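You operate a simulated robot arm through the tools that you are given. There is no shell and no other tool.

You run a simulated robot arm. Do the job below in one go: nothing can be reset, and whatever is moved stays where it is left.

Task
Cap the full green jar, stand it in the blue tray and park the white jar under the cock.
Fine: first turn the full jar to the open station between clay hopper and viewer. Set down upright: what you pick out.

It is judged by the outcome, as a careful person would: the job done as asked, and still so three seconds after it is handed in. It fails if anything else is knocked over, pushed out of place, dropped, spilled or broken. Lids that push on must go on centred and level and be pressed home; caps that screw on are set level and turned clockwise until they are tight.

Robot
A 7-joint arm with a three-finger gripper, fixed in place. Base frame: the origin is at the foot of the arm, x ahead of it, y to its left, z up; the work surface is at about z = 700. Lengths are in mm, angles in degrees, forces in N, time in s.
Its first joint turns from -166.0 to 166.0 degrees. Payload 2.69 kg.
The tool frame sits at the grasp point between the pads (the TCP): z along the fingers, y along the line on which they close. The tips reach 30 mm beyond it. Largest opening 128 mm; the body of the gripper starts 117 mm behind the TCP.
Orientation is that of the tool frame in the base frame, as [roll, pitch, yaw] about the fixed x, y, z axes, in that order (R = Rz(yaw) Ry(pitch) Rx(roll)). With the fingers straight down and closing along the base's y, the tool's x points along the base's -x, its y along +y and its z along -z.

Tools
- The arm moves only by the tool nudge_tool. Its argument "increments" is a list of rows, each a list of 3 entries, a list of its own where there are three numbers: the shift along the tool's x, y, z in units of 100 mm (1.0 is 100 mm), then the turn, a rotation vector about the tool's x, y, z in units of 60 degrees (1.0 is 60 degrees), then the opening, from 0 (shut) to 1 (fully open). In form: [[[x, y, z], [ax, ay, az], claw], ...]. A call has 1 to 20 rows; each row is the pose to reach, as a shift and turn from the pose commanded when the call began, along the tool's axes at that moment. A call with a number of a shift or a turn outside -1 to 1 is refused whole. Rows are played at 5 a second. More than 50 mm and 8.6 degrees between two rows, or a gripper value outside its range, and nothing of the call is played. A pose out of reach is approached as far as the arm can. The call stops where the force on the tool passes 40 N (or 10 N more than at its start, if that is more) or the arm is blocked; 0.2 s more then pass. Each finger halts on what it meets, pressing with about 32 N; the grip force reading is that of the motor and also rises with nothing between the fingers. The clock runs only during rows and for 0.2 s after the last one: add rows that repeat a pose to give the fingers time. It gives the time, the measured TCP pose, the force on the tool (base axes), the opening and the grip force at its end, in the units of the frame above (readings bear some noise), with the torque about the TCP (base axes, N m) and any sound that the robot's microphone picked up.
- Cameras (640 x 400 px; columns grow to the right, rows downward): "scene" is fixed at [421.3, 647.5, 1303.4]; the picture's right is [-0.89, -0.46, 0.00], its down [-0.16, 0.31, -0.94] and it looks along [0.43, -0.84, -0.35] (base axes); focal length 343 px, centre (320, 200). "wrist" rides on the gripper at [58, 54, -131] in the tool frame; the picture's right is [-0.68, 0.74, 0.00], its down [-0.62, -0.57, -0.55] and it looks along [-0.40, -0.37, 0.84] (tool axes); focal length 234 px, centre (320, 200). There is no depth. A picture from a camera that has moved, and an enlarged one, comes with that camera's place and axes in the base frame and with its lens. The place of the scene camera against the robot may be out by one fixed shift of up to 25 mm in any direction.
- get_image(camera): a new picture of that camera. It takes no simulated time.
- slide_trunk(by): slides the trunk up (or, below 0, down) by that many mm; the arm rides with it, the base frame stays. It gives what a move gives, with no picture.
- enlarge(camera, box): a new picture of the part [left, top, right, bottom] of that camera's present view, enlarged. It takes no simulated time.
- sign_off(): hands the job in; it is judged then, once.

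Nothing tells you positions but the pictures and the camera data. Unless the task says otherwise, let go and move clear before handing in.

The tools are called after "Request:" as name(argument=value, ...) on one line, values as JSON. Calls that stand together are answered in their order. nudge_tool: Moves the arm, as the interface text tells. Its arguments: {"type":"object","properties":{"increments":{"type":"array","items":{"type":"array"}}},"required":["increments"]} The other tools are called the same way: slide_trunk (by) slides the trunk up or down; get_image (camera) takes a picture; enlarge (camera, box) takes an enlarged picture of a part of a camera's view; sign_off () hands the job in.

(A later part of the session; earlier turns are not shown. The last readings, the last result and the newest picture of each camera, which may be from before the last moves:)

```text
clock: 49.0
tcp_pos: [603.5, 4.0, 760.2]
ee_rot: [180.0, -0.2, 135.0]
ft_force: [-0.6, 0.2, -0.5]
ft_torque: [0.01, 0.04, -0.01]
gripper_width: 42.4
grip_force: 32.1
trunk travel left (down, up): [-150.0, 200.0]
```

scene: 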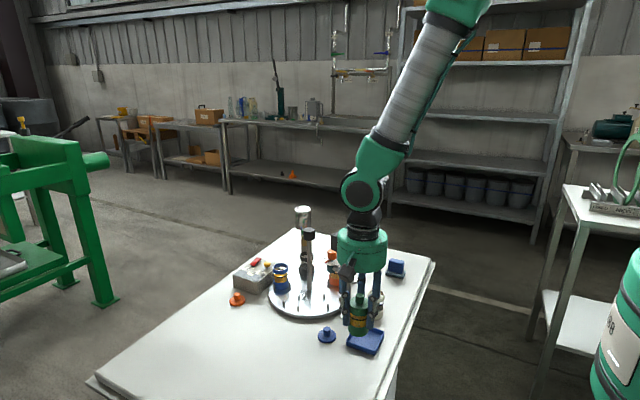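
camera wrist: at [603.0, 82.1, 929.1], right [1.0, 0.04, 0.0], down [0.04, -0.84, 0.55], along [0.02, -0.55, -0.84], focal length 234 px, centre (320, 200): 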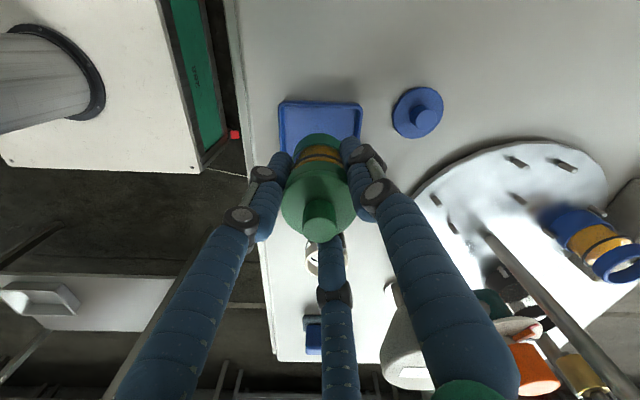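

Request:
nudge_tool(increments=[[[0, 0, 0.01], [0, 0, 0], 0.2], [[0, 0, 0.02], [0, 0, 0], 0.2], [[0, 0, 0.02], [0, 0, 0], 0.2]])

Request:
enlarge(camera="scene", box=[330, 290, 400, 360])

```text
clock: 49.8
tcp_pos: [605.1, 5.1, 758.4]
ee_rot: [180.0, -0.1, 135.0]
ft_force: [-0.1, 0.6, -1.0]
ft_torque: [-0.01, 0.01, 0.01]
gripper_width: 42.2
grip_force: 31.4
trunk travel left (down, up): [-150.0, 200.0]
```

```text
5.71 times, centred on (365, 325) of scene
camera zoom: at [421.3, 647.5, 1303.4], right [-0.89, -0.46, 0.0], down [-0.16, 0.31, -0.94], along [0.43, -0.84, -0.35], focal length 1961 px, centre (63, -514)
```

zoom: 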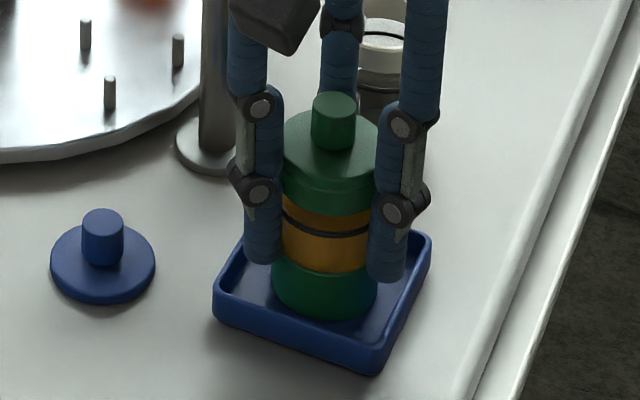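

Request:
nudge_tool(increments=[[[0, 0, 0.01], [0, 0, 0], 0.2], [[0, 0, 0.02], [0, 0, 0], 0.2], [[0, 0, 0.02], [0, 0, 0], 0.2]])

```text
clock: 50.6
tcp_pos: [604.1, 5.2, 756.4]
ee_rot: [180.0, -0.1, 135.0]
ft_force: [-0.6, 0.3, -2.0]
ft_torque: [0.0, -0.03, -0.02]
gripper_width: 42.5
grip_force: 32.0
trunk travel left (down, up): [-150.0, 200.0]
```

Request:
nudge_tool(increments=[[[0, 0, 0.01], [0, 0, 0], 0.2], [[0, 0, 0.02], [0, 0, 0], 0.2], [[0, 0, 0.02], [0, 0, 0], 0.2]])

```text
clock: 51.4
tcp_pos: [604.1, 5.8, 756.5]
ee_rot: [179.8, 0.0, 134.9]
ft_force: [-10.0, 2.7, 28.6]
ft_torque: [0.01, 0.39, -0.04]
gripper_width: 42.7
grip_force: 32.1
trunk travel left (down, up): [-150.0, 200.0]
```

It has touched down at TCP z of about 756. I'll back off slightly to unload it, then open gently.

Request:
nudge_tool(increments=[[[0, 0, -0.015], [0, 0, 0], 0.2], [[0, 0, -0.015], [0, 0, 0], 0.2]])

```text
clock: 52.0
tcp_pos: [605.6, 5.3, 755.4]
ee_rot: [179.9, 0.0, 135.0]
ft_force: [-0.7, 3.5, 9.1]
ft_torque: [0.09, -0.03, 0.03]
gripper_width: 42.4
grip_force: 31.8
trunk travel left (down, up): [-150.0, 200.0]
```

Request:
nudge_tool(increments=[[[0, 0, -0.004], [0, 0, 0], 0.34], [[0, 0, -0.004], [0, 0, 0], 0.4], [[0, 0, -0.004], [0, 0, 0], 0.48], [[0, 0, -0.004], [0, 0, 0], 0.52], [[0, 0, -0.004], [0, 0, 0], 0.52]])

Request:
enlarge(camera="scene", box=[330, 290, 400, 360])

Request:
get_image(camera="wrist")

```text
clock: 53.2
tcp_pos: [605.5, 4.7, 756.4]
ee_rot: [180.0, 0.0, 135.0]
ft_force: [0.1, -0.1, -0.6]
ft_torque: [0.01, 0.01, -0.02]
gripper_width: 66.6
grip_force: 0.0
trunk travel left (down, up): [-150.0, 200.0]
```

```text
5.71 times, centred on (365, 325) of scene
camera zoom: at [421.3, 647.5, 1303.4], right [-0.89, -0.46, 0.0], down [-0.16, 0.31, -0.94], along [0.43, -0.84, -0.35], focal length 1961 px, centre (63, -514)
```

zoom: 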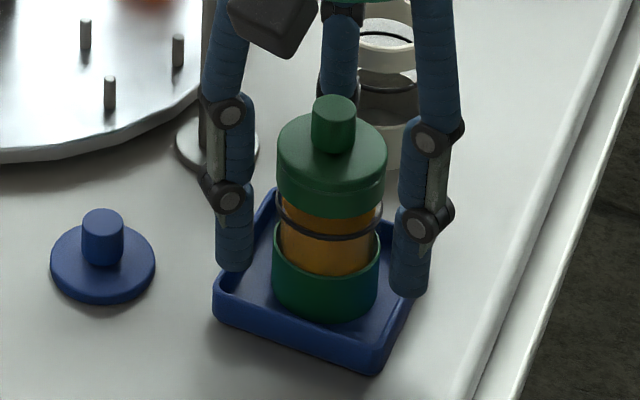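

```text
taken
camera wrist: at [602.5, 82.9, 888.0], right [1.0, 0.04, 0.0], down [0.04, -0.84, 0.55], along [0.02, -0.55, -0.84], focal length 234 px, centre (320, 200)
```

wrist: 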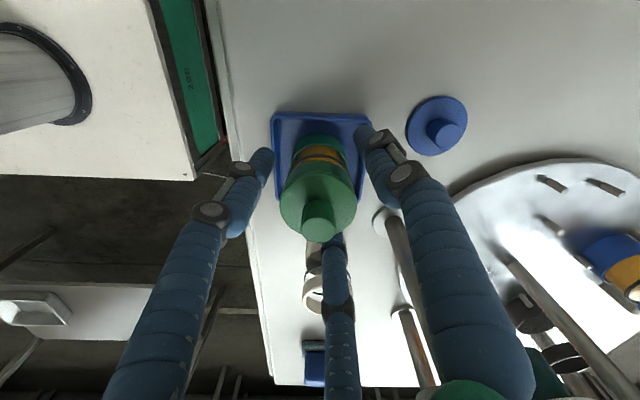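

The jar is standing in the tray and released. I'll rise straight up and check it.

Request:
nudge_tool(increments=[[[0, 0, -0.2], [0, 0, 0], 0.52], [[0, 0, -0.45], [0, 0, 0], 0.52], [[0, 0, -0.7], [0, 0, 0], 0.52], [[0, 0, -1.0], [0, 0, 0], 0.52], [[0, 0, -1.0], [0, 0, 0], 0.52]])

Request:
enlarge(camera="scene", box=[330, 280, 400, 360])

Request:
get_image(camera="wrist")

```text
clock: 54.4
tcp_pos: [605.3, 5.1, 857.6]
ee_rot: [180.0, -0.1, 135.0]
ft_force: [1.0, 0.5, 0.4]
ft_torque: [0.02, -0.03, -0.04]
gripper_width: 66.5
grip_force: 0.1
trunk travel left (down, up): [-150.0, 200.0]
```

```text
5.00 times, centred on (365, 320) of scene
camera zoom: at [421.3, 647.5, 1303.4], right [-0.89, -0.46, 0.0], down [-0.16, 0.31, -0.94], along [0.43, -0.84, -0.35], focal length 1716 px, centre (95, -400)
```

zoom: 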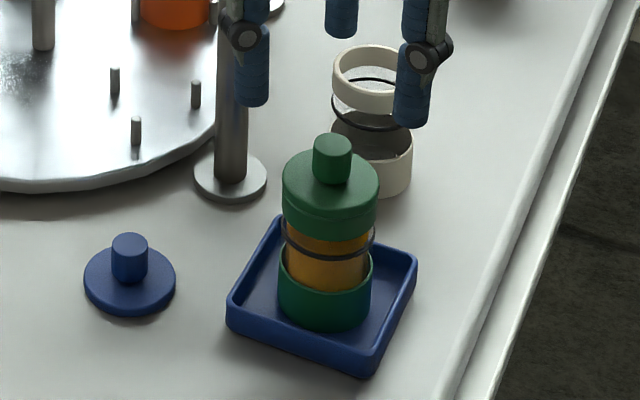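

```text
taken
camera wrist: at [603.1, 81.8, 989.1], right [1.0, 0.04, 0.0], down [0.04, -0.84, 0.55], along [0.02, -0.55, -0.84], focal length 234 px, centre (320, 200)
```

wrist: 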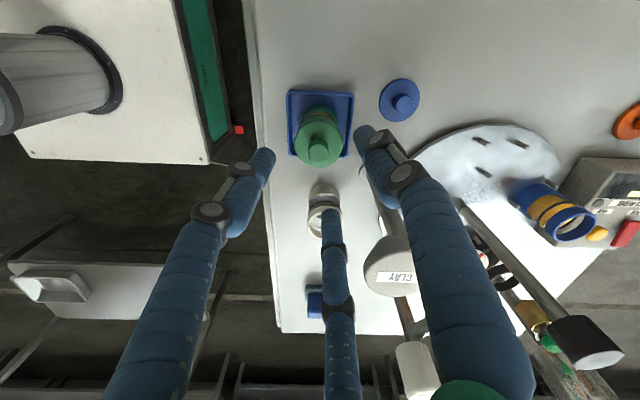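

Green jar stands upright and capped in the tray. Next is the white jar, so I'll zoom in to locate it.

Request:
enlarge(camera="wrist", box=[280, 165, 370, 255])

Request:
enlarge(camera="wrist", box=[270, 80, 370, 180])

Request:
enlarge(camera="scene", box=[330, 270, 400, 340])

```text
4.44 times, centred on (325, 210) of wrist
camera zoom: at [603.1, 81.8, 989.1], right [1.0, 0.04, 0.0], down [0.04, -0.84, 0.55], along [0.02, -0.55, -0.84], focal length 1041 px, centre (298, 156)
```

zoom: 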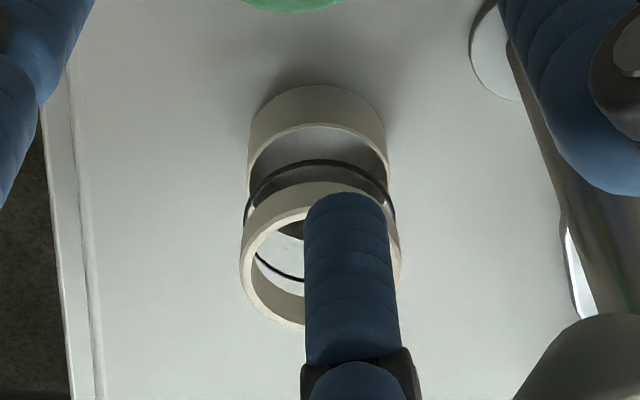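

```text
4.00 times, centred on (320, 130) of wrist
camera zoom: at [603.1, 81.8, 989.1], right [1.0, 0.04, 0.0], down [0.04, -0.84, 0.55], along [0.02, -0.55, -0.84], focal length 937 px, centre (320, 480)
```

zoom: 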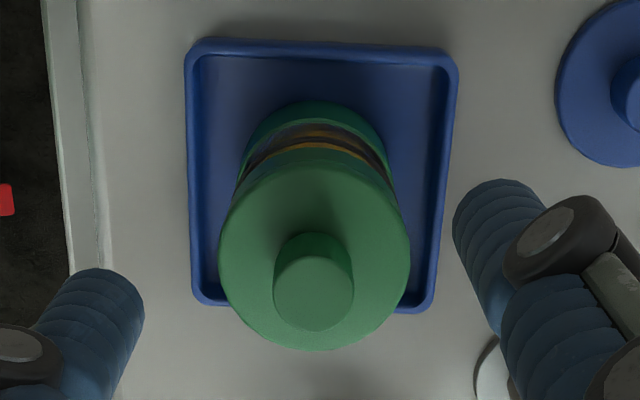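

```text
5.71 times, centred on (365, 305) of scene
camera zoom: at [421.3, 647.5, 1303.4], right [-0.89, -0.46, 0.0], down [-0.16, 0.31, -0.94], along [0.43, -0.84, -0.35], focal length 1961 px, centre (63, -400)
```

zoom: 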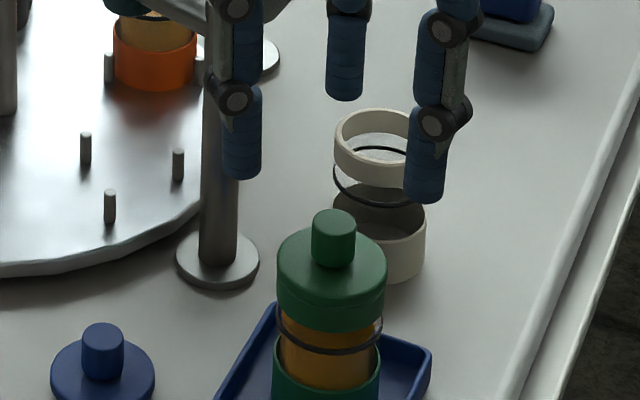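

White jar is at (616.7, -96.5) with its rim at about z 767. The clay funnel (top about z 876, radius 28) is only about 39 mm from its axis. I'll rise above the funnel, turn to yaw -168.5 so the fingers point away from it, and come over the jar.

Request:
nudge_tool(increments=[[[0, 0, -0.35], [0, 0, 0], 0.5], [[0, 0, -0.7], [0, 0, 0], 0.5], [[-0.13, -0.1, -0.7], [0, 0, -0.135], 0.5], [[-0.26, -0.2, -0.7], [0, 0, -0.27], 0.5], [[-0.39, -0.3, -0.7], [0, 0, -0.405], 0.5], [[-0.52, -0.4, -0.7], [0, 0, -0.54], 0.5], [[-0.65, -0.5, -0.7], [0, 0, -0.675], 0.5], [[-0.75, -0.58, -0.7], [0, 0, -0.81], 0.5], [[-0.8, -0.635, -0.7], [0, 0, -0.942], 0.5], [[-0.8, -0.635, -0.7], [0, 0, -0.942], 0.5]])

Request:
get_image(camera="wrist")

Request:
enlarge(camera="scene", box=[290, 200, 420, 350])

```text
clock: 56.6
tcp_pos: [618.5, -95.8, 925.9]
ee_rot: [179.9, 0.0, -168.4]
ft_force: [-0.5, 0.7, 0.6]
ft_torque: [0.04, 0.01, 0.03]
gripper_width: 63.9
grip_force: 0.0
trunk travel left (down, up): [-150.0, 200.0]
```

```text
taken
camera wrist: at [550.9, -57.7, 1058.2], right [0.51, 0.86, 0.0], down [0.72, -0.43, 0.55], along [0.47, -0.28, -0.84], focal length 234 px, centre (320, 200)
```

wrist: 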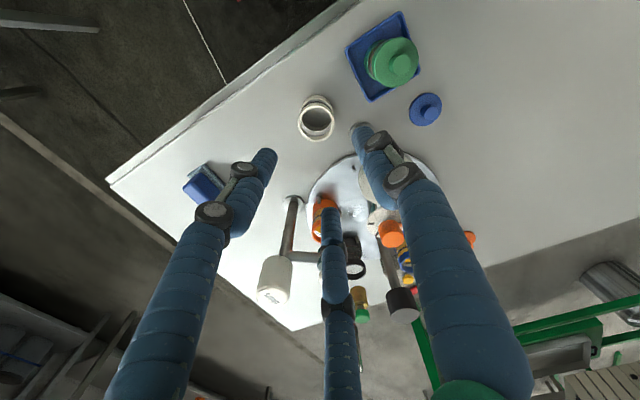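

```text
2.67 times, centred on (355, 275) of scene
camera zoom: at [421.3, 647.5, 1303.4], right [-0.89, -0.46, 0.0], down [-0.16, 0.31, -0.94], along [0.43, -0.84, -0.35], focal length 915 px, centre (227, 0)
```

zoom: 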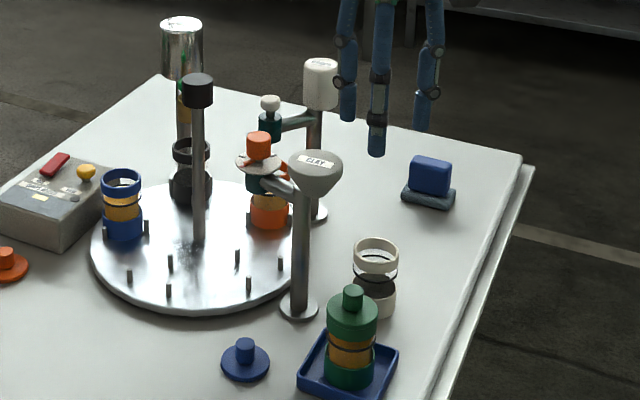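

Request:
enlarge(camera="wrist", box=[270, 70, 370, 170])

Request:
enlarge(camera="wrist", box=[330, 100, 430, 200])

```text
4.00 times, centred on (320, 120) of wrist
camera zoom: at [550.9, -57.7, 1058.2], right [0.51, 0.86, 0.0], down [0.72, -0.43, 0.55], along [0.47, -0.28, -0.84], focal length 937 px, centre (320, 520)
```

zoom: 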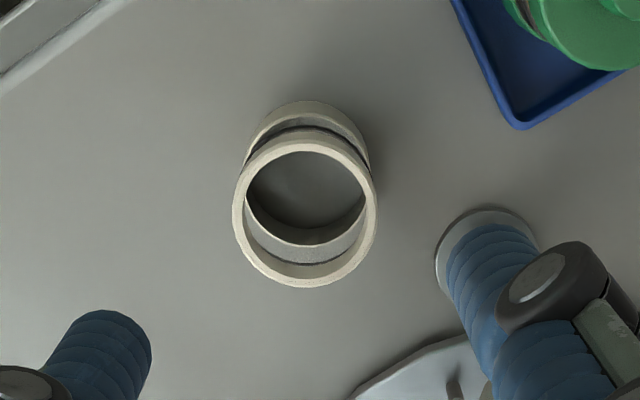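

```text
4.00 times, centred on (380, 150) of wrist
camera zoom: at [550.9, -57.7, 1058.2], right [0.51, 0.86, 0.0], down [0.72, -0.43, 0.55], along [0.47, -0.28, -0.84], focal length 937 px, centre (80, 400)
```

zoom: 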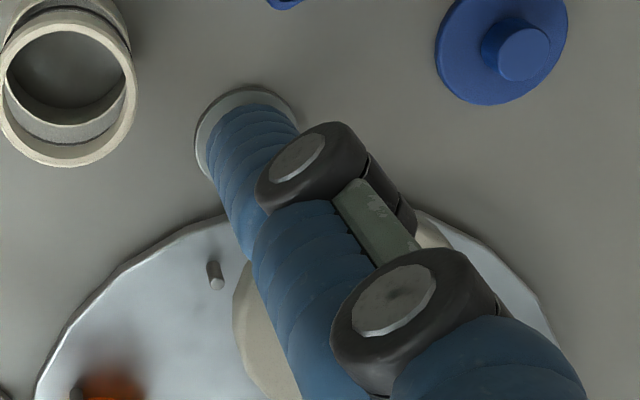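

Triangulating from two views, the white rim is at (617, -103, 762), about 4 mm from my axis. I'll correct that and descend part-way, then check clearance to the funnel.

Request:
nudge_tool(increments=[[[0.024, -0.039, 0], [0, 0, 0], 0.5], [[0.024, -0.039, 0.25], [0, 0, 0], 0.5], [[0.024, -0.039, 0.5], [0, 0, 0], 0.5], [[0.024, -0.039, 0.8], [0, 0, 0], 0.5], [[0.024, -0.039, 0.8], [0, 0, 0], 0.5]])

Request:
get_image(camera="wrist")

Request:
enlarge(camera="scene", box=[310, 220, 420, 340])

```text
clock: 57.8
tcp_pos: [615.1, -101.8, 845.9]
ee_rot: [179.9, -0.1, -168.5]
ft_force: [0.0, 0.7, -0.1]
ft_torque: [-0.02, 0.05, 0.01]
gripper_width: 63.7
grip_force: 0.0
trunk travel left (down, up): [-150.0, 200.0]
```

```text
taken
camera wrist: at [548.2, -62.0, 977.1], right [0.52, 0.86, 0.0], down [0.72, -0.43, 0.55], along [0.47, -0.28, -0.84], focal length 234 px, centre (320, 200)
```

wrist: 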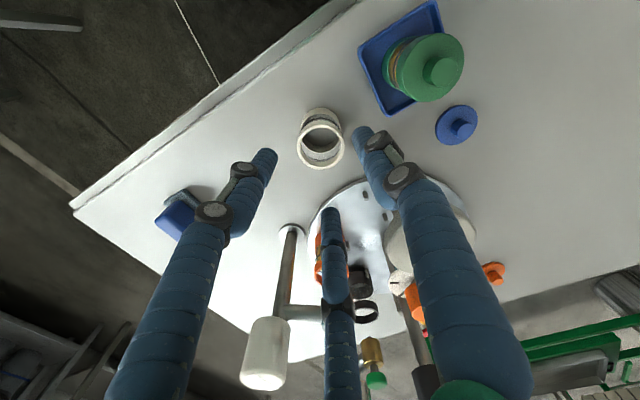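

```text
3.33 times, centred on (365, 280) of scene
camera zoom: at [421.3, 647.5, 1303.4], right [-0.89, -0.46, 0.0], down [-0.16, 0.31, -0.94], along [0.43, -0.84, -0.35], focal length 1144 px, centre (170, -67)
```

zoom: 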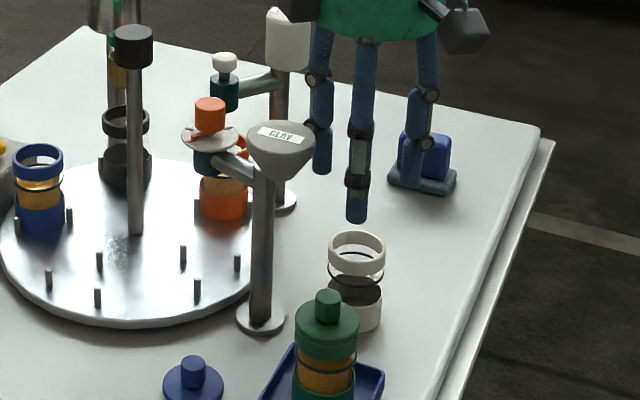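

Request:
enlarge(camera="wrist", box=[275, 90, 365, 180])

Request:
enlarge(camera="wrist", box=[340, 110, 500, 260])

```text
4.44 times, centred on (320, 135) of wrist
camera zoom: at [548.2, -62.0, 977.1], right [0.52, 0.86, 0.0], down [0.72, -0.43, 0.55], along [0.47, -0.28, -0.84], focal length 1041 px, centre (320, 489)
```

zoom: 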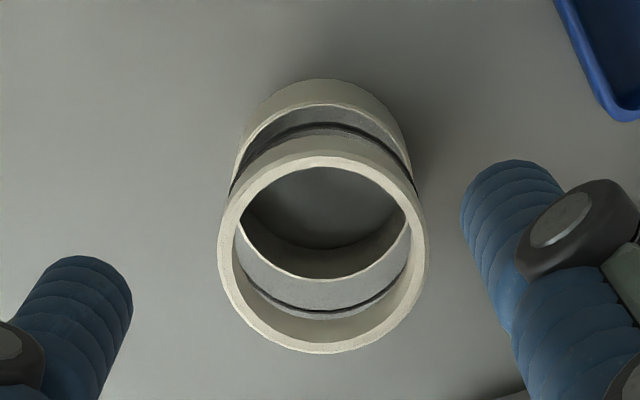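

```text
2.67 times, centred on (420, 185) of wrist
camera zoom: at [548.2, -62.0, 977.1], right [0.52, 0.86, 0.0], down [0.72, -0.43, 0.55], along [0.47, -0.28, -0.84], focal length 624 px, centre (53, 240)
```

zoom: 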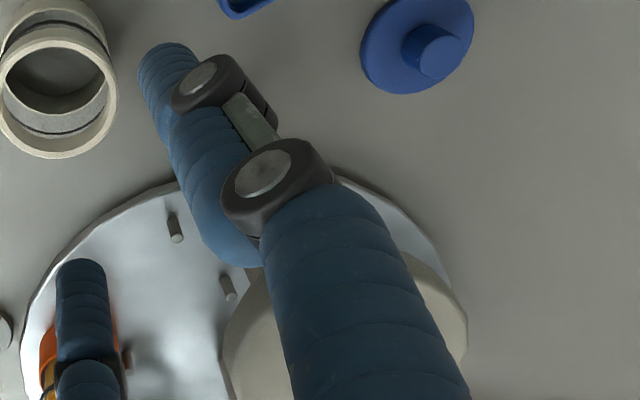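

Aligned to about 1 mm. I'll finish the descent with small corrections; the body will stay about 10 mm above the funnel top.

Request:
nudge_tool(increments=[[[-0.014, 0.003, 0.15], [0, 0, 0], 0.5], [[-0.014, 0.003, 0.3], [0, 0, 0], 0.5], [[-0.014, 0.003, 0.45], [0, 0, 0], 0.5], [[-0.014, 0.003, 0.6], [0, 0, 0], 0.5], [[-0.014, 0.003, 0.6], [0, 0, 0], 0.5]])

Request:
enlarge(camera="scene", box=[310, 220, 420, 340])

Request:
get_image(camera="wrist")

```text
clock: 59.0
tcp_pos: [616.7, -99.4, 787.4]
ee_rot: [179.9, 0.0, -168.6]
ft_force: [1.1, -0.2, 0.1]
ft_torque: [0.0, -0.01, 0.01]
gripper_width: 64.0
grip_force: 0.0
trunk travel left (down, up): [-150.0, 200.0]
```

```text
3.33 times, centred on (365, 280) of scene
camera zoom: at [421.3, 647.5, 1303.4], right [-0.89, -0.46, 0.0], down [-0.16, 0.31, -0.94], along [0.43, -0.84, -0.35], focal length 1144 px, centre (170, -67)
```

zoom: 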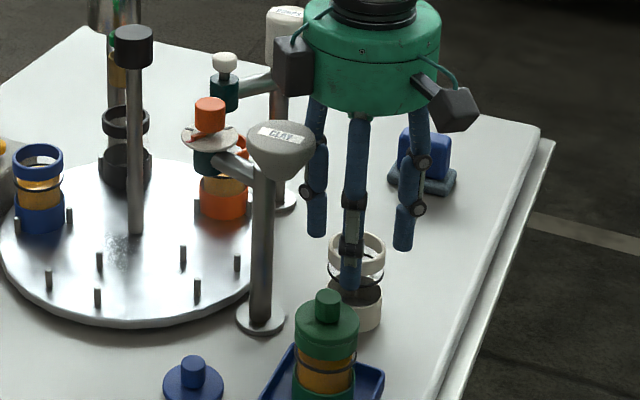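

```text
taken
camera wrist: at [549.4, -60.4, 918.5], right [0.52, 0.86, 0.0], down [0.72, -0.43, 0.55], along [0.47, -0.28, -0.84], focal length 234 px, centre (320, 200)
```

wrist: 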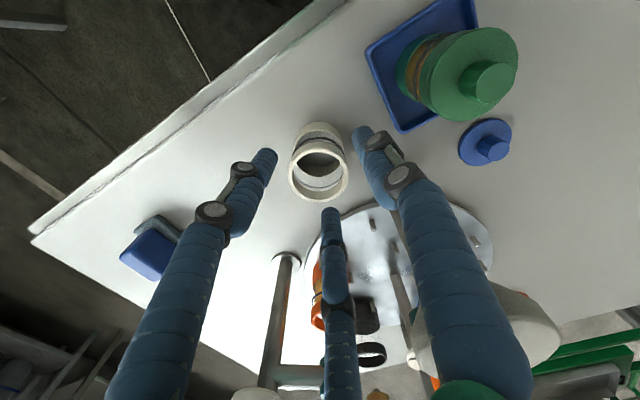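

Request:
nudge_tool(increments=[[[0, 0, 0.1], [0, 0, 0], 0.5], [[0, 0, 0.19], [0, 0, 0], 0.5], [[0, 0, 0.19], [0, 0, 0], 0.5]])

Request:
enlarge(camera="wrist", box=[250, 100, 390, 240])

Request:
enlarge(camera="scene", box=[310, 220, 420, 340])

```text
clock: 59.8
tcp_pos: [618.2, -101.2, 768.8]
ee_rot: [179.8, 0.0, -168.5]
ft_force: [0.6, -0.9, -0.6]
ft_torque: [-0.02, 0.02, -0.01]
gripper_width: 64.1
grip_force: 0.1
trunk travel left (down, up): [-150.0, 200.0]
```

```text
2.86 times, centred on (320, 170) of wrist
camera zoom: at [550.2, -60.3, 899.5], right [0.52, 0.86, 0.0], down [0.72, -0.43, 0.55], along [0.47, -0.28, -0.84], focal length 669 px, centre (320, 286)
```

zoom: 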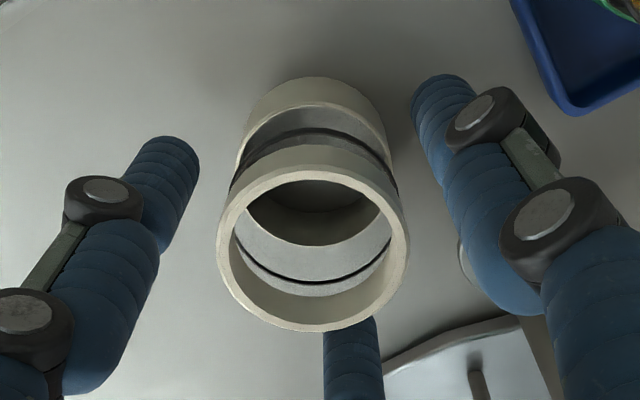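

```text
3.33 times, centred on (365, 280) of scene
camera zoom: at [421.3, 647.5, 1303.4], right [-0.89, -0.46, 0.0], down [-0.16, 0.31, -0.94], along [0.43, -0.84, -0.35], focal length 1144 px, centre (170, -67)
```

zoom: 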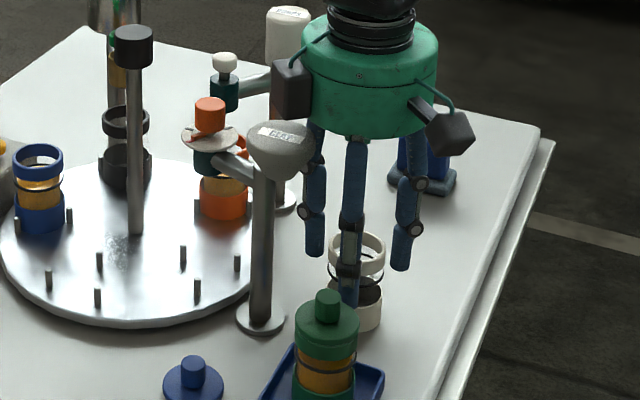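

Good clearances all round. I'll close on the white jar.

Request:
nudge_tool(increments=[[[0, 0, 0], [0, 0, 0], 0.42], [[0, 0, 0], [0, 0, 0], 0.37], [[0, 0, 0], [0, 0, 0], 0.33], [[0, 0, 0], [0, 0, 0], 0.25], [[0, 0, 0], [0, 0, 0], 0.2], [[0, 0, 0], [0, 0, 0], 0.2]])

Request:
nudge_tool(increments=[[[0, 0, -0.1], [0, 0, 0], 0.2], [[0, 0, -0.25], [0, 0, 0], 0.2], [[0, 0, -0.5], [0, 0, 0], 0.2], [[0, 0, -0.75], [0, 0, 0], 0.2], [[0, 0, -1.0], [0, 0, 0], 0.2], [[0, 0, -1.0], [0, 0, 0], 0.2]])

Request:
enlarge(camera="scene", box=[310, 200, 420, 340])

```text
clock: 61.2
tcp_pos: [618.4, -99.0, 768.5]
ee_rot: [179.9, 0.0, -168.5]
ft_force: [0.3, 0.0, -0.1]
ft_torque: [0.03, -0.03, 0.01]
gripper_width: 42.2
grip_force: 32.1
trunk travel left (down, up): [-150.0, 200.0]
```

```text
clock: 62.6
tcp_pos: [615.5, -101.1, 866.4]
ee_rot: [180.0, 0.0, -168.5]
ft_force: [-0.3, 0.1, 0.2]
ft_torque: [0.01, 0.0, 0.03]
gripper_width: 42.2
grip_force: 32.0
trunk travel left (down, up): [-150.0, 200.0]
```

```text
2.86 times, centred on (365, 270) of scene
camera zoom: at [421.3, 647.5, 1303.4], right [-0.89, -0.46, 0.0], down [-0.16, 0.31, -0.94], along [0.43, -0.84, -0.35], focal length 981 px, centre (191, 0)
```

zoom: 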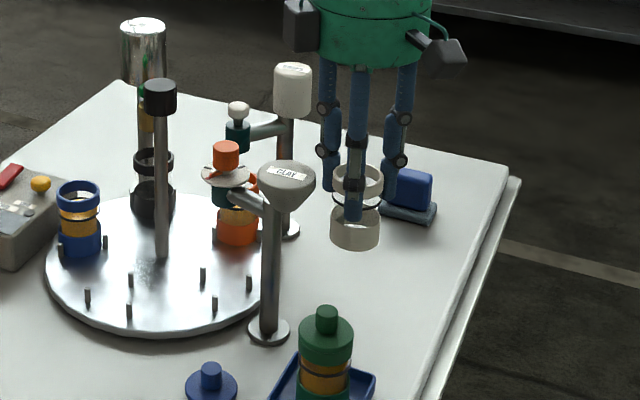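

White jar is held, upright. I'll raise it above all the posts and move to a spot where the camera can see the empty slot at the open station.

Request:
nudge_tool(increments=[[[0, 0, -0.25], [0, 0, 0], 0.2], [[0, 0, -0.5], [0, 0, 0], 0.2], [[0, 0, -0.75], [0, 0, 0], 0.2], [[0, 0, -1.0], [0, 0, 0], 0.2], [[0, 0, -1.0], [0, 0, 0], 0.2]])

Request:
nudge_tool(increments=[[[-0.07, 0.08, 0], [0, 0, 0.12], 0.2], [[-0.14, 0.16, 0], [0, 0, 0.24], 0.2], [[-0.21, 0.24, 0], [0, 0, 0.36], 0.2], [[-0.28, 0.32, 0], [0, 0, 0.48], 0.2], [[-0.35, 0.4, 0], [0, 0, 0.6], 0.2], [[-0.42, 0.48, 0], [0, 0, 0.72], 0.2], [[-0.49, 0.54, 0], [0, 0, 0.84], 0.2], [[-0.524, 0.567, 0], [0, 0, 0.942], 0.2], [[-0.524, 0.567, 0], [0, 0, 0.942], 0.2]])

Request:
nudge_tool(increments=[[[0.05, 0.25, 0], [0, 0, 0], 0.2], [[0.1, 0.5, 0], [0, 0, 0], 0.2], [[0.163, 0.77, 0], [0, 0, 0], 0.2], [[0.163, 0.77, 0], [0, 0, 0], 0.2]])

Request:
get_image(camera="wrist")

Request:
get_image(camera="scene")

```text
clock: 63.8
tcp_pos: [615.7, -99.2, 968.2]
ee_rot: [179.9, -0.1, -168.5]
ft_force: [-0.9, -0.2, -0.5]
ft_torque: [-0.05, -0.05, -0.04]
gripper_width: 42.6
grip_force: 31.8
trunk travel left (down, up): [-150.0, 200.0]
```

```text
clock: 65.8
tcp_pos: [656.4, -32.6, 968.6]
ee_rot: [179.9, -0.1, 134.9]
ft_force: [-0.4, 0.1, -0.6]
ft_torque: [-0.01, -0.02, 0.03]
gripper_width: 42.1
grip_force: 32.3
trunk travel left (down, up): [-150.0, 200.0]
```

```text
clock: 66.8
tcp_pos: [700.1, 32.5, 967.3]
ee_rot: [180.0, 0.0, 135.0]
ft_force: [0.3, 0.8, -0.8]
ft_torque: [-0.03, 0.02, -0.01]
gripper_width: 42.2
grip_force: 31.8
trunk travel left (down, up): [-150.0, 200.0]
```

```text
taken
camera wrist: at [697.0, 110.3, 1097.9], right [1.0, 0.04, 0.0], down [0.04, -0.84, 0.55], along [0.02, -0.55, -0.84], focal length 234 px, centre (320, 200)
```

wrist: 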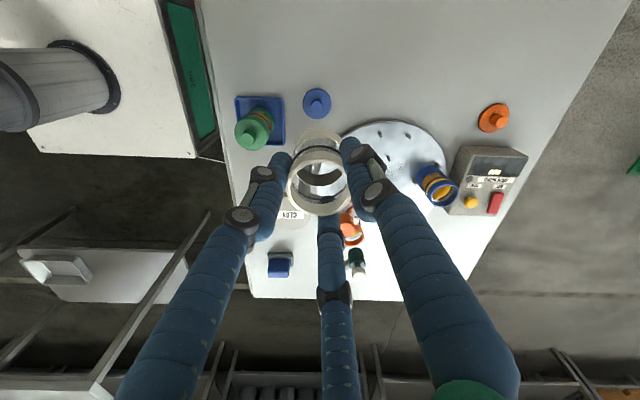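

```text
taken
```

scene: 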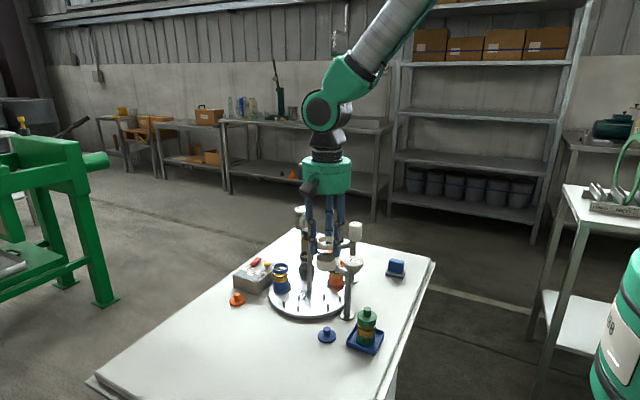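

Request:
enlarge(camera="wrist", box=[350, 110, 470, 210])

Request:
enlarge(camera="wrist", box=[365, 115, 425, 165])

```text
4.00 times, centred on (410, 160) of wrist
camera zoom: at [697.0, 110.3, 1097.9], right [1.0, 0.04, 0.0], down [0.04, -0.84, 0.55], along [0.02, -0.55, -0.84], focal length 937 px, centre (-40, 360)
```

zoom: 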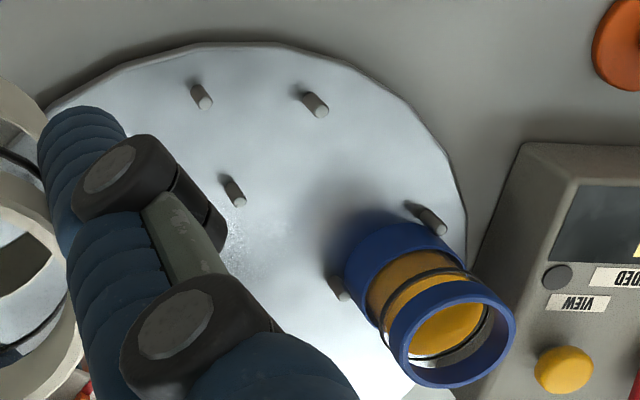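

```text
8.00 times, centred on (395, 140) of wrist
camera zoom: at [697.0, 110.3, 1097.9], right [1.0, 0.04, 0.0], down [0.04, -0.84, 0.55], along [0.02, -0.55, -0.84], focal length 1873 px, centre (-280, 680)
```

zoom: 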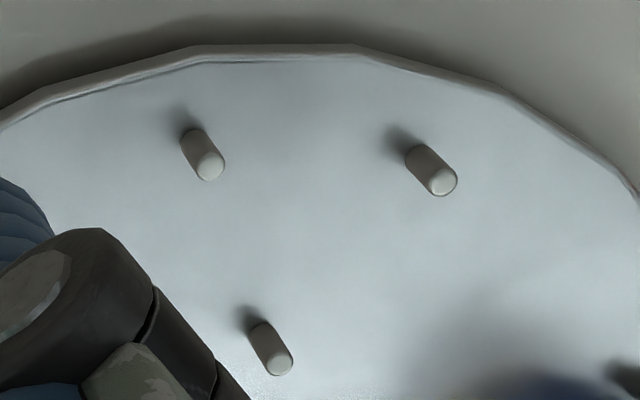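

The slot pins triangulate neatly: an equilateral triangle centred on (822.5, -17.7) with pin tops at about z 730. I'll check how the jar sits relative to the tool axis.

Request:
enlarge(camera="wrist", box=[270, 120, 370, 220])

Request:
enlarge(camera="scene", box=[285, 190, 365, 280])

```text
4.00 times, centred on (320, 170) of wrist
camera zoom: at [697.0, 110.3, 1097.9], right [1.0, 0.04, 0.0], down [0.04, -0.84, 0.55], along [0.02, -0.55, -0.84], focal length 937 px, centre (320, 320)
```

zoom: 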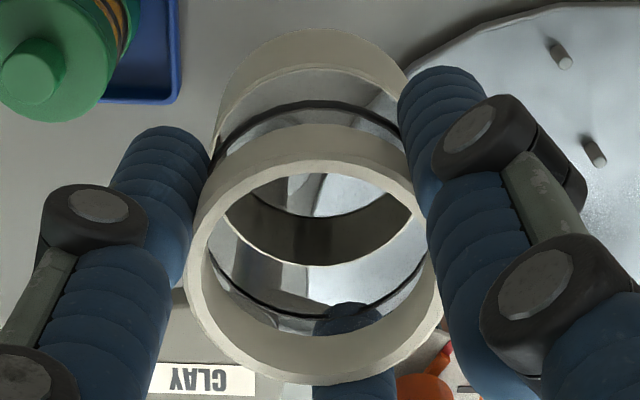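

```text
4.44 times, centred on (325, 235) of scene
camera zoom: at [421.3, 647.5, 1303.4], right [-0.89, -0.46, 0.0], down [-0.16, 0.31, -0.94], along [0.43, -0.84, -0.35], focal length 1525 px, centre (298, 44)
```

zoom: 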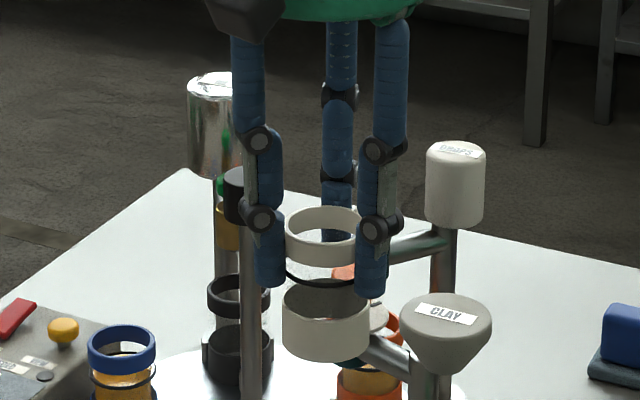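

The jar is centred in the grip within 1 mm. I'll move it over the slot at height.

Request:
nudge_tool(increments=[[[-0.2, 0.09, 0], [0, 0, 0], 0.2], [[-0.4, 0.18, 0], [0, 0, 0], 0.2], [[-0.605, 0.266, 0], [0, 0, 0], 0.2], [[-0.605, 0.266, 0], [0, 0, 0], 0.2]])

Request:
nudge_tool(increments=[[[-0.2, 0.09, 0], [0, 0, 0], 0.2], [[-0.4, 0.18, 0], [0, 0, 0], 0.2], [[-0.605, 0.266, 0], [0, 0, 0], 0.2], [[-0.605, 0.266, 0.3], [0, 0, 0], 0.2], [[-0.605, 0.266, 0.6], [0, 0, 0], 0.2], [[-0.605, 0.266, 0.9], [0, 0, 0], 0.2], [[-0.605, 0.266, 0.9], [0, 0, 0], 0.2]])

Request:
get_image(camera="wrist")

Request:
enlarge(camera="scene", box=[260, 220, 360, 320])

```text
clock: 67.8
tcp_pos: [762.0, 7.2, 965.6]
ee_rot: [180.0, -0.1, 135.1]
ft_force: [0.8, -0.3, -1.1]
ft_torque: [0.02, 0.02, 0.02]
gripper_width: 42.1
grip_force: 32.4
trunk travel left (down, up): [-150.0, 200.0]
```

```text
clock: 69.4
tcp_pos: [824.4, -15.5, 876.6]
ee_rot: [-180.0, -0.2, 135.0]
ft_force: [0.4, 0.4, -1.6]
ft_torque: [0.01, 0.08, 0.02]
gripper_width: 42.2
grip_force: 32.1
trunk travel left (down, up): [-150.0, 200.0]
```

```text
taken
camera wrist: at [821.9, 61.8, 1007.7], right [1.0, 0.04, 0.0], down [0.04, -0.84, 0.55], along [0.02, -0.55, -0.84], focal length 234 px, centre (320, 200)
```

wrist: 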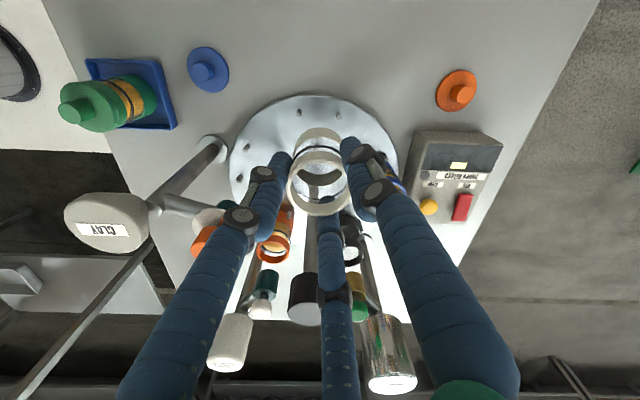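

```text
4.00 times, centred on (310, 270) of scene
camera zoom: at [421.3, 647.5, 1303.4], right [-0.89, -0.46, 0.0], down [-0.16, 0.31, -0.94], along [0.43, -0.84, -0.35], focal length 1373 px, centre (360, -80)
```

zoom: 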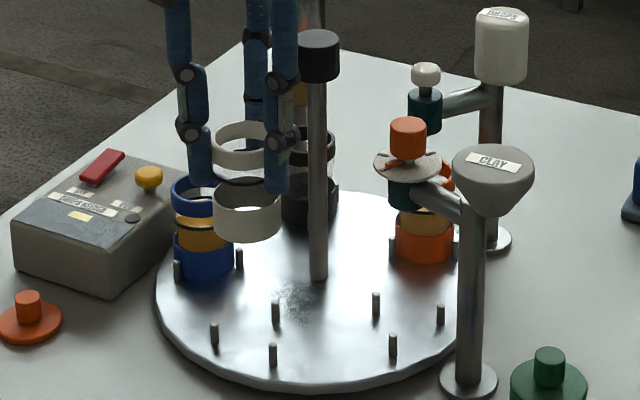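

Request:
nudge_tool(increments=[[[0.016, -0.008, 0.2], [0, 0, 0], 0.2], [[0.016, -0.008, 0.4], [0, 0, 0], 0.2], [[0.016, -0.008, 0.6], [0, 0, 0], 0.2], [[0.016, -0.008, 0.6], [0, 0, 0], 0.2], [[0.016, -0.008, 0.6], [0, 0, 0], 0.2]])

Request:
get_image(camera="wrist")

Request:
enlarge(camera="wrist", box=[260, 90, 380, 190])

Request:
enlarge(camera="scene", box=[280, 250, 340, 320])

```text
clock: 70.6
tcp_pos: [822.6, -14.4, 817.8]
ee_rot: [180.0, -0.2, 135.0]
ft_force: [0.6, 0.6, 0.0]
ft_torque: [-0.03, -0.01, -0.03]
gripper_width: 42.2
grip_force: 32.2
trunk travel left (down, up): [-150.0, 200.0]
```

```text
taken
camera wrist: at [819.1, 63.0, 949.6], right [1.0, 0.04, 0.0], down [0.04, -0.84, 0.55], along [0.02, -0.55, -0.84], focal length 234 px, centre (320, 200)
```

wrist: 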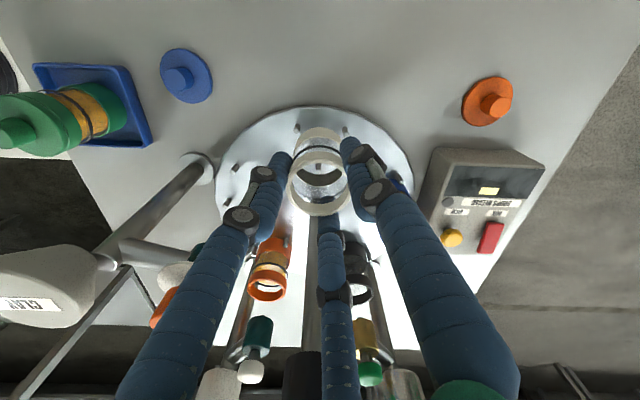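

```text
4.00 times, centred on (320, 140) of wrist
camera zoom: at [819.1, 63.0, 949.6], right [1.0, 0.04, 0.0], down [0.04, -0.84, 0.55], along [0.02, -0.55, -0.84], focal length 937 px, centre (320, 440)
```

zoom: 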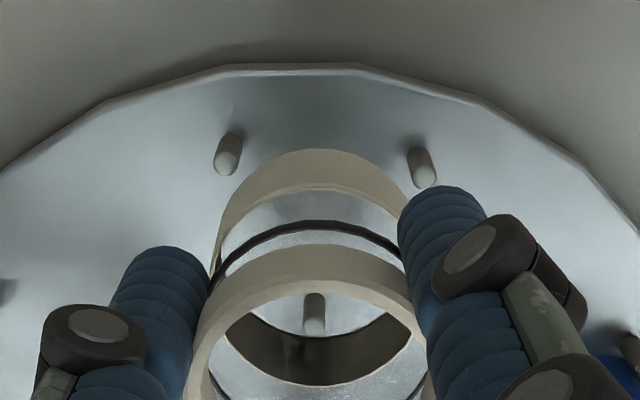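

```text
5.71 times, centred on (310, 285) of scene
camera zoom: at [421.3, 647.5, 1303.4], right [-0.89, -0.46, 0.0], down [-0.16, 0.31, -0.94], along [0.43, -0.84, -0.35], focal length 1961 px, centre (377, -286)
```

zoom: 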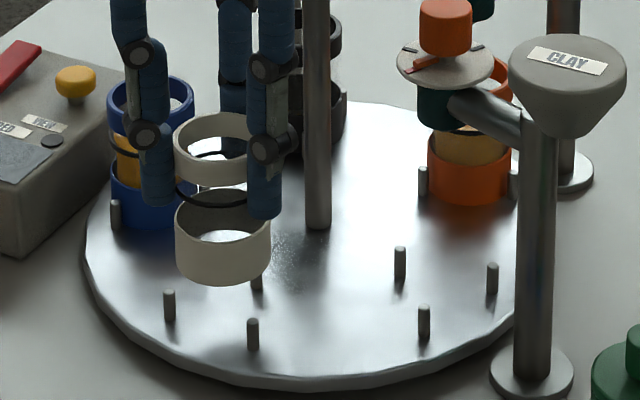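

I can see all three pins. The jar needs about +1.6 mm x and -0.8 mm y. I'll correct and lower to just above the pin tops.

Request:
nudge_tool(increments=[[[-0.017, 0.006, 0], [0, 0, 0], 0.2], [[-0.017, 0.006, 0.06], [0, 0, 0], 0.2], [[-0.017, 0.006, 0.12], [0, 0, 0], 0.2], [[-0.017, 0.006, 0.12], [0, 0, 0], 0.2], [[-0.017, 0.006, 0.12], [0, 0, 0], 0.2]])

Request:
enlarge(camera="wrist", box=[260, 90, 380, 190])

Request:
enlarge(camera="scene", box=[280, 260, 330, 310])

```text
clock: 71.8
tcp_pos: [823.2, -16.5, 806.2]
ee_rot: [179.8, -0.1, 135.0]
ft_force: [0.8, 1.4, -0.5]
ft_torque: [-0.01, -0.01, 0.02]
gripper_width: 42.3
grip_force: 32.1
trunk travel left (down, up): [-150.0, 200.0]
```

```text
4.00 times, centred on (320, 140) of wrist
camera zoom: at [820.2, 61.7, 937.0], right [1.0, 0.04, 0.0], down [0.04, -0.84, 0.55], along [0.02, -0.55, -0.84], focal length 937 px, centre (320, 440)
```

zoom: 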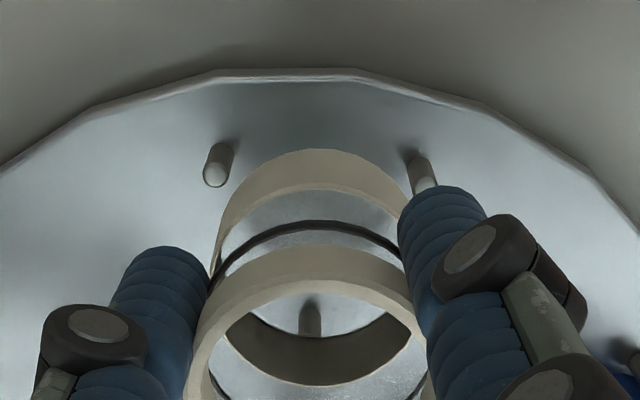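

```text
8.00 times, centred on (305, 285) of scene
camera zoom: at [421.3, 647.5, 1303.4], right [-0.89, -0.46, 0.0], down [-0.16, 0.31, -0.94], along [0.43, -0.84, -0.35], focal length 2746 px, centre (440, -480)
```

zoom: 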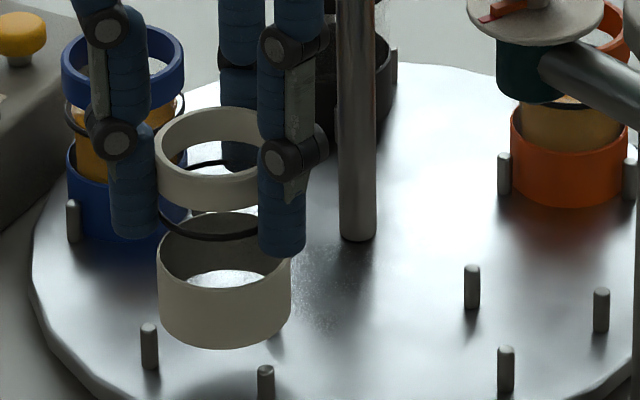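

Alignment now agrees in both views to within about half a millimetre. I'll lower it in between the pins slowly.

Request:
nudge_tool(increments=[[[0, 0, 0.03], [0, 0, 0], 0.2], [[0, 0, 0.06], [0, 0, 0], 0.2], [[0, 0, 0.09], [0, 0, 0], 0.2], [[0, 0, 0.12], [0, 0, 0], 0.2], [[0, 0, 0.12], [0, 0, 0], 0.2]])

Request:
enlarge(camera="scene", box=[280, 260, 330, 310])

Request:
enlarge(camera="wrist", box=[260, 90, 380, 190])

```text
clock: 73.0
tcp_pos: [823.1, -15.9, 793.7]
ee_rot: [-180.0, -0.1, 135.0]
ft_force: [-0.1, -0.2, -0.1]
ft_torque: [0.0, 0.0, 0.02]
gripper_width: 42.0
grip_force: 32.0
trunk travel left (down, up): [-150.0, 200.0]
```

```text
8.00 times, centred on (305, 285) of scene
camera zoom: at [421.3, 647.5, 1303.4], right [-0.89, -0.46, 0.0], down [-0.16, 0.31, -0.94], along [0.43, -0.84, -0.35], focal length 2746 px, centre (440, -480)
```

zoom: 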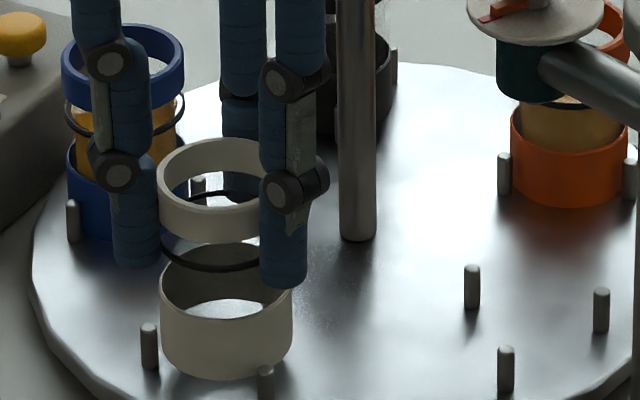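

```text
4.00 times, centred on (320, 140) of wrist
camera zoom: at [820.1, 61.4, 924.7], right [1.0, 0.04, 0.0], down [0.04, -0.84, 0.55], along [0.02, -0.55, -0.84], focal length 937 px, centre (320, 440)
```

zoom: 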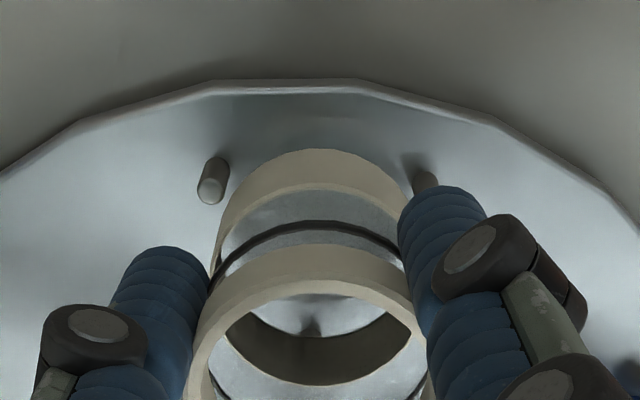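

Request:
nudge_tool(increments=[[[0, 0, 0.02], [0, 0, 0], 0.2], [[0, 0, 0.04], [0, 0, 0], 0.2], [[0, 0, 0.06], [0, 0, 0], 0.2], [[0, 0, 0.06], [0, 0, 0], 0.2]])

Request:
enlarge(camera="scene", box=[280, 260, 330, 310])

```text
clock: 74.0
tcp_pos: [823.1, -15.4, 786.9]
ee_rot: [179.9, -0.2, 135.0]
ft_force: [0.1, 0.2, -0.6]
ft_torque: [-0.02, -0.02, 0.01]
gripper_width: 42.4
grip_force: 31.6
trunk travel left (down, up): [-150.0, 200.0]
```

```text
8.00 times, centred on (305, 285) of scene
camera zoom: at [421.3, 647.5, 1303.4], right [-0.89, -0.46, 0.0], down [-0.16, 0.31, -0.94], along [0.43, -0.84, -0.35], focal length 2746 px, centre (440, -480)
```

zoom: 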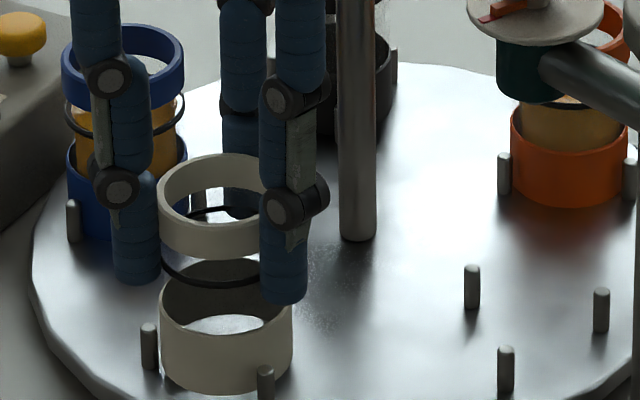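

Request:
nudge_tool(increments=[[[0, 0, 0.01], [0, 0, 0], 0.2], [[0, 0, 0.02], [0, 0, 0], 0.2], [[0, 0, 0.02], [0, 0, 0], 0.2]])

```text
clock: 74.8
tcp_pos: [822.3, -15.7, 785.2]
ee_rot: [179.9, -0.2, 135.0]
ft_force: [-0.8, -0.4, 0.1]
ft_torque: [-0.04, -0.01, -0.02]
gripper_width: 42.1
grip_force: 32.3
trunk travel left (down, up): [-150.0, 200.0]
```

Request:
nudge_tool(increments=[[[0, 0, 0.01], [0, 0, 0], 0.2], [[0, 0, 0.02], [0, 0, 0], 0.2], [[0, 0, 0.02], [0, 0, 0], 0.2]])

```text
clock: 75.6
tcp_pos: [822.7, -14.7, 783.4]
ee_rot: [179.9, -0.2, 135.0]
ft_force: [-0.2, -0.6, -0.8]
ft_torque: [-0.01, -0.02, -0.01]
gripper_width: 42.3
grip_force: 31.7
trunk travel left (down, up): [-150.0, 200.0]
```

Request:
nudge_tool(increments=[[[0, 0, 0.01], [0, 0, 0], 0.2], [[0, 0, 0.015], [0, 0, 0], 0.2], [[0, 0, 0.015], [0, 0, 0], 0.2]])

Request:
enlarge(camera="scene", box=[280, 260, 330, 310])

```text
clock: 76.4
tcp_pos: [823.3, -17.6, 782.7]
ee_rot: [179.8, -0.2, 135.0]
ft_force: [0.8, -0.1, -1.1]
ft_torque: [-0.02, 0.0, -0.02]
gripper_width: 42.6
grip_force: 31.8
trunk travel left (down, up): [-150.0, 200.0]
```

```text
8.00 times, centred on (305, 285) of scene
camera zoom: at [421.3, 647.5, 1303.4], right [-0.89, -0.46, 0.0], down [-0.16, 0.31, -0.94], along [0.43, -0.84, -0.35], focal length 2746 px, centre (440, -480)
```

zoom: 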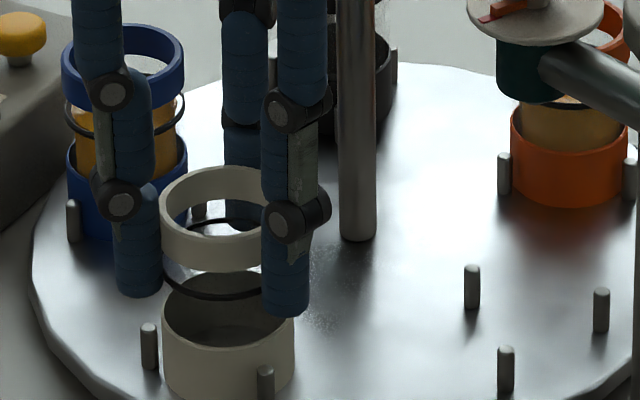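

Request:
nudge_tool(increments=[[[0, 0, 0.01], [0, 0, 0], 0.2], [[0, 0, 0.015], [0, 0, 0], 0.2], [[0, 0, 0.015], [0, 0, 0], 0.2]])

```text
clock: 77.2
tcp_pos: [822.6, -15.2, 781.8]
ee_rot: [179.9, -0.1, 135.0]
ft_force: [0.9, -3.8, 11.6]
ft_torque: [-0.19, -0.08, 0.05]
gripper_width: 42.3
grip_force: 31.8
trunk travel left (down, up): [-150.0, 200.0]
```

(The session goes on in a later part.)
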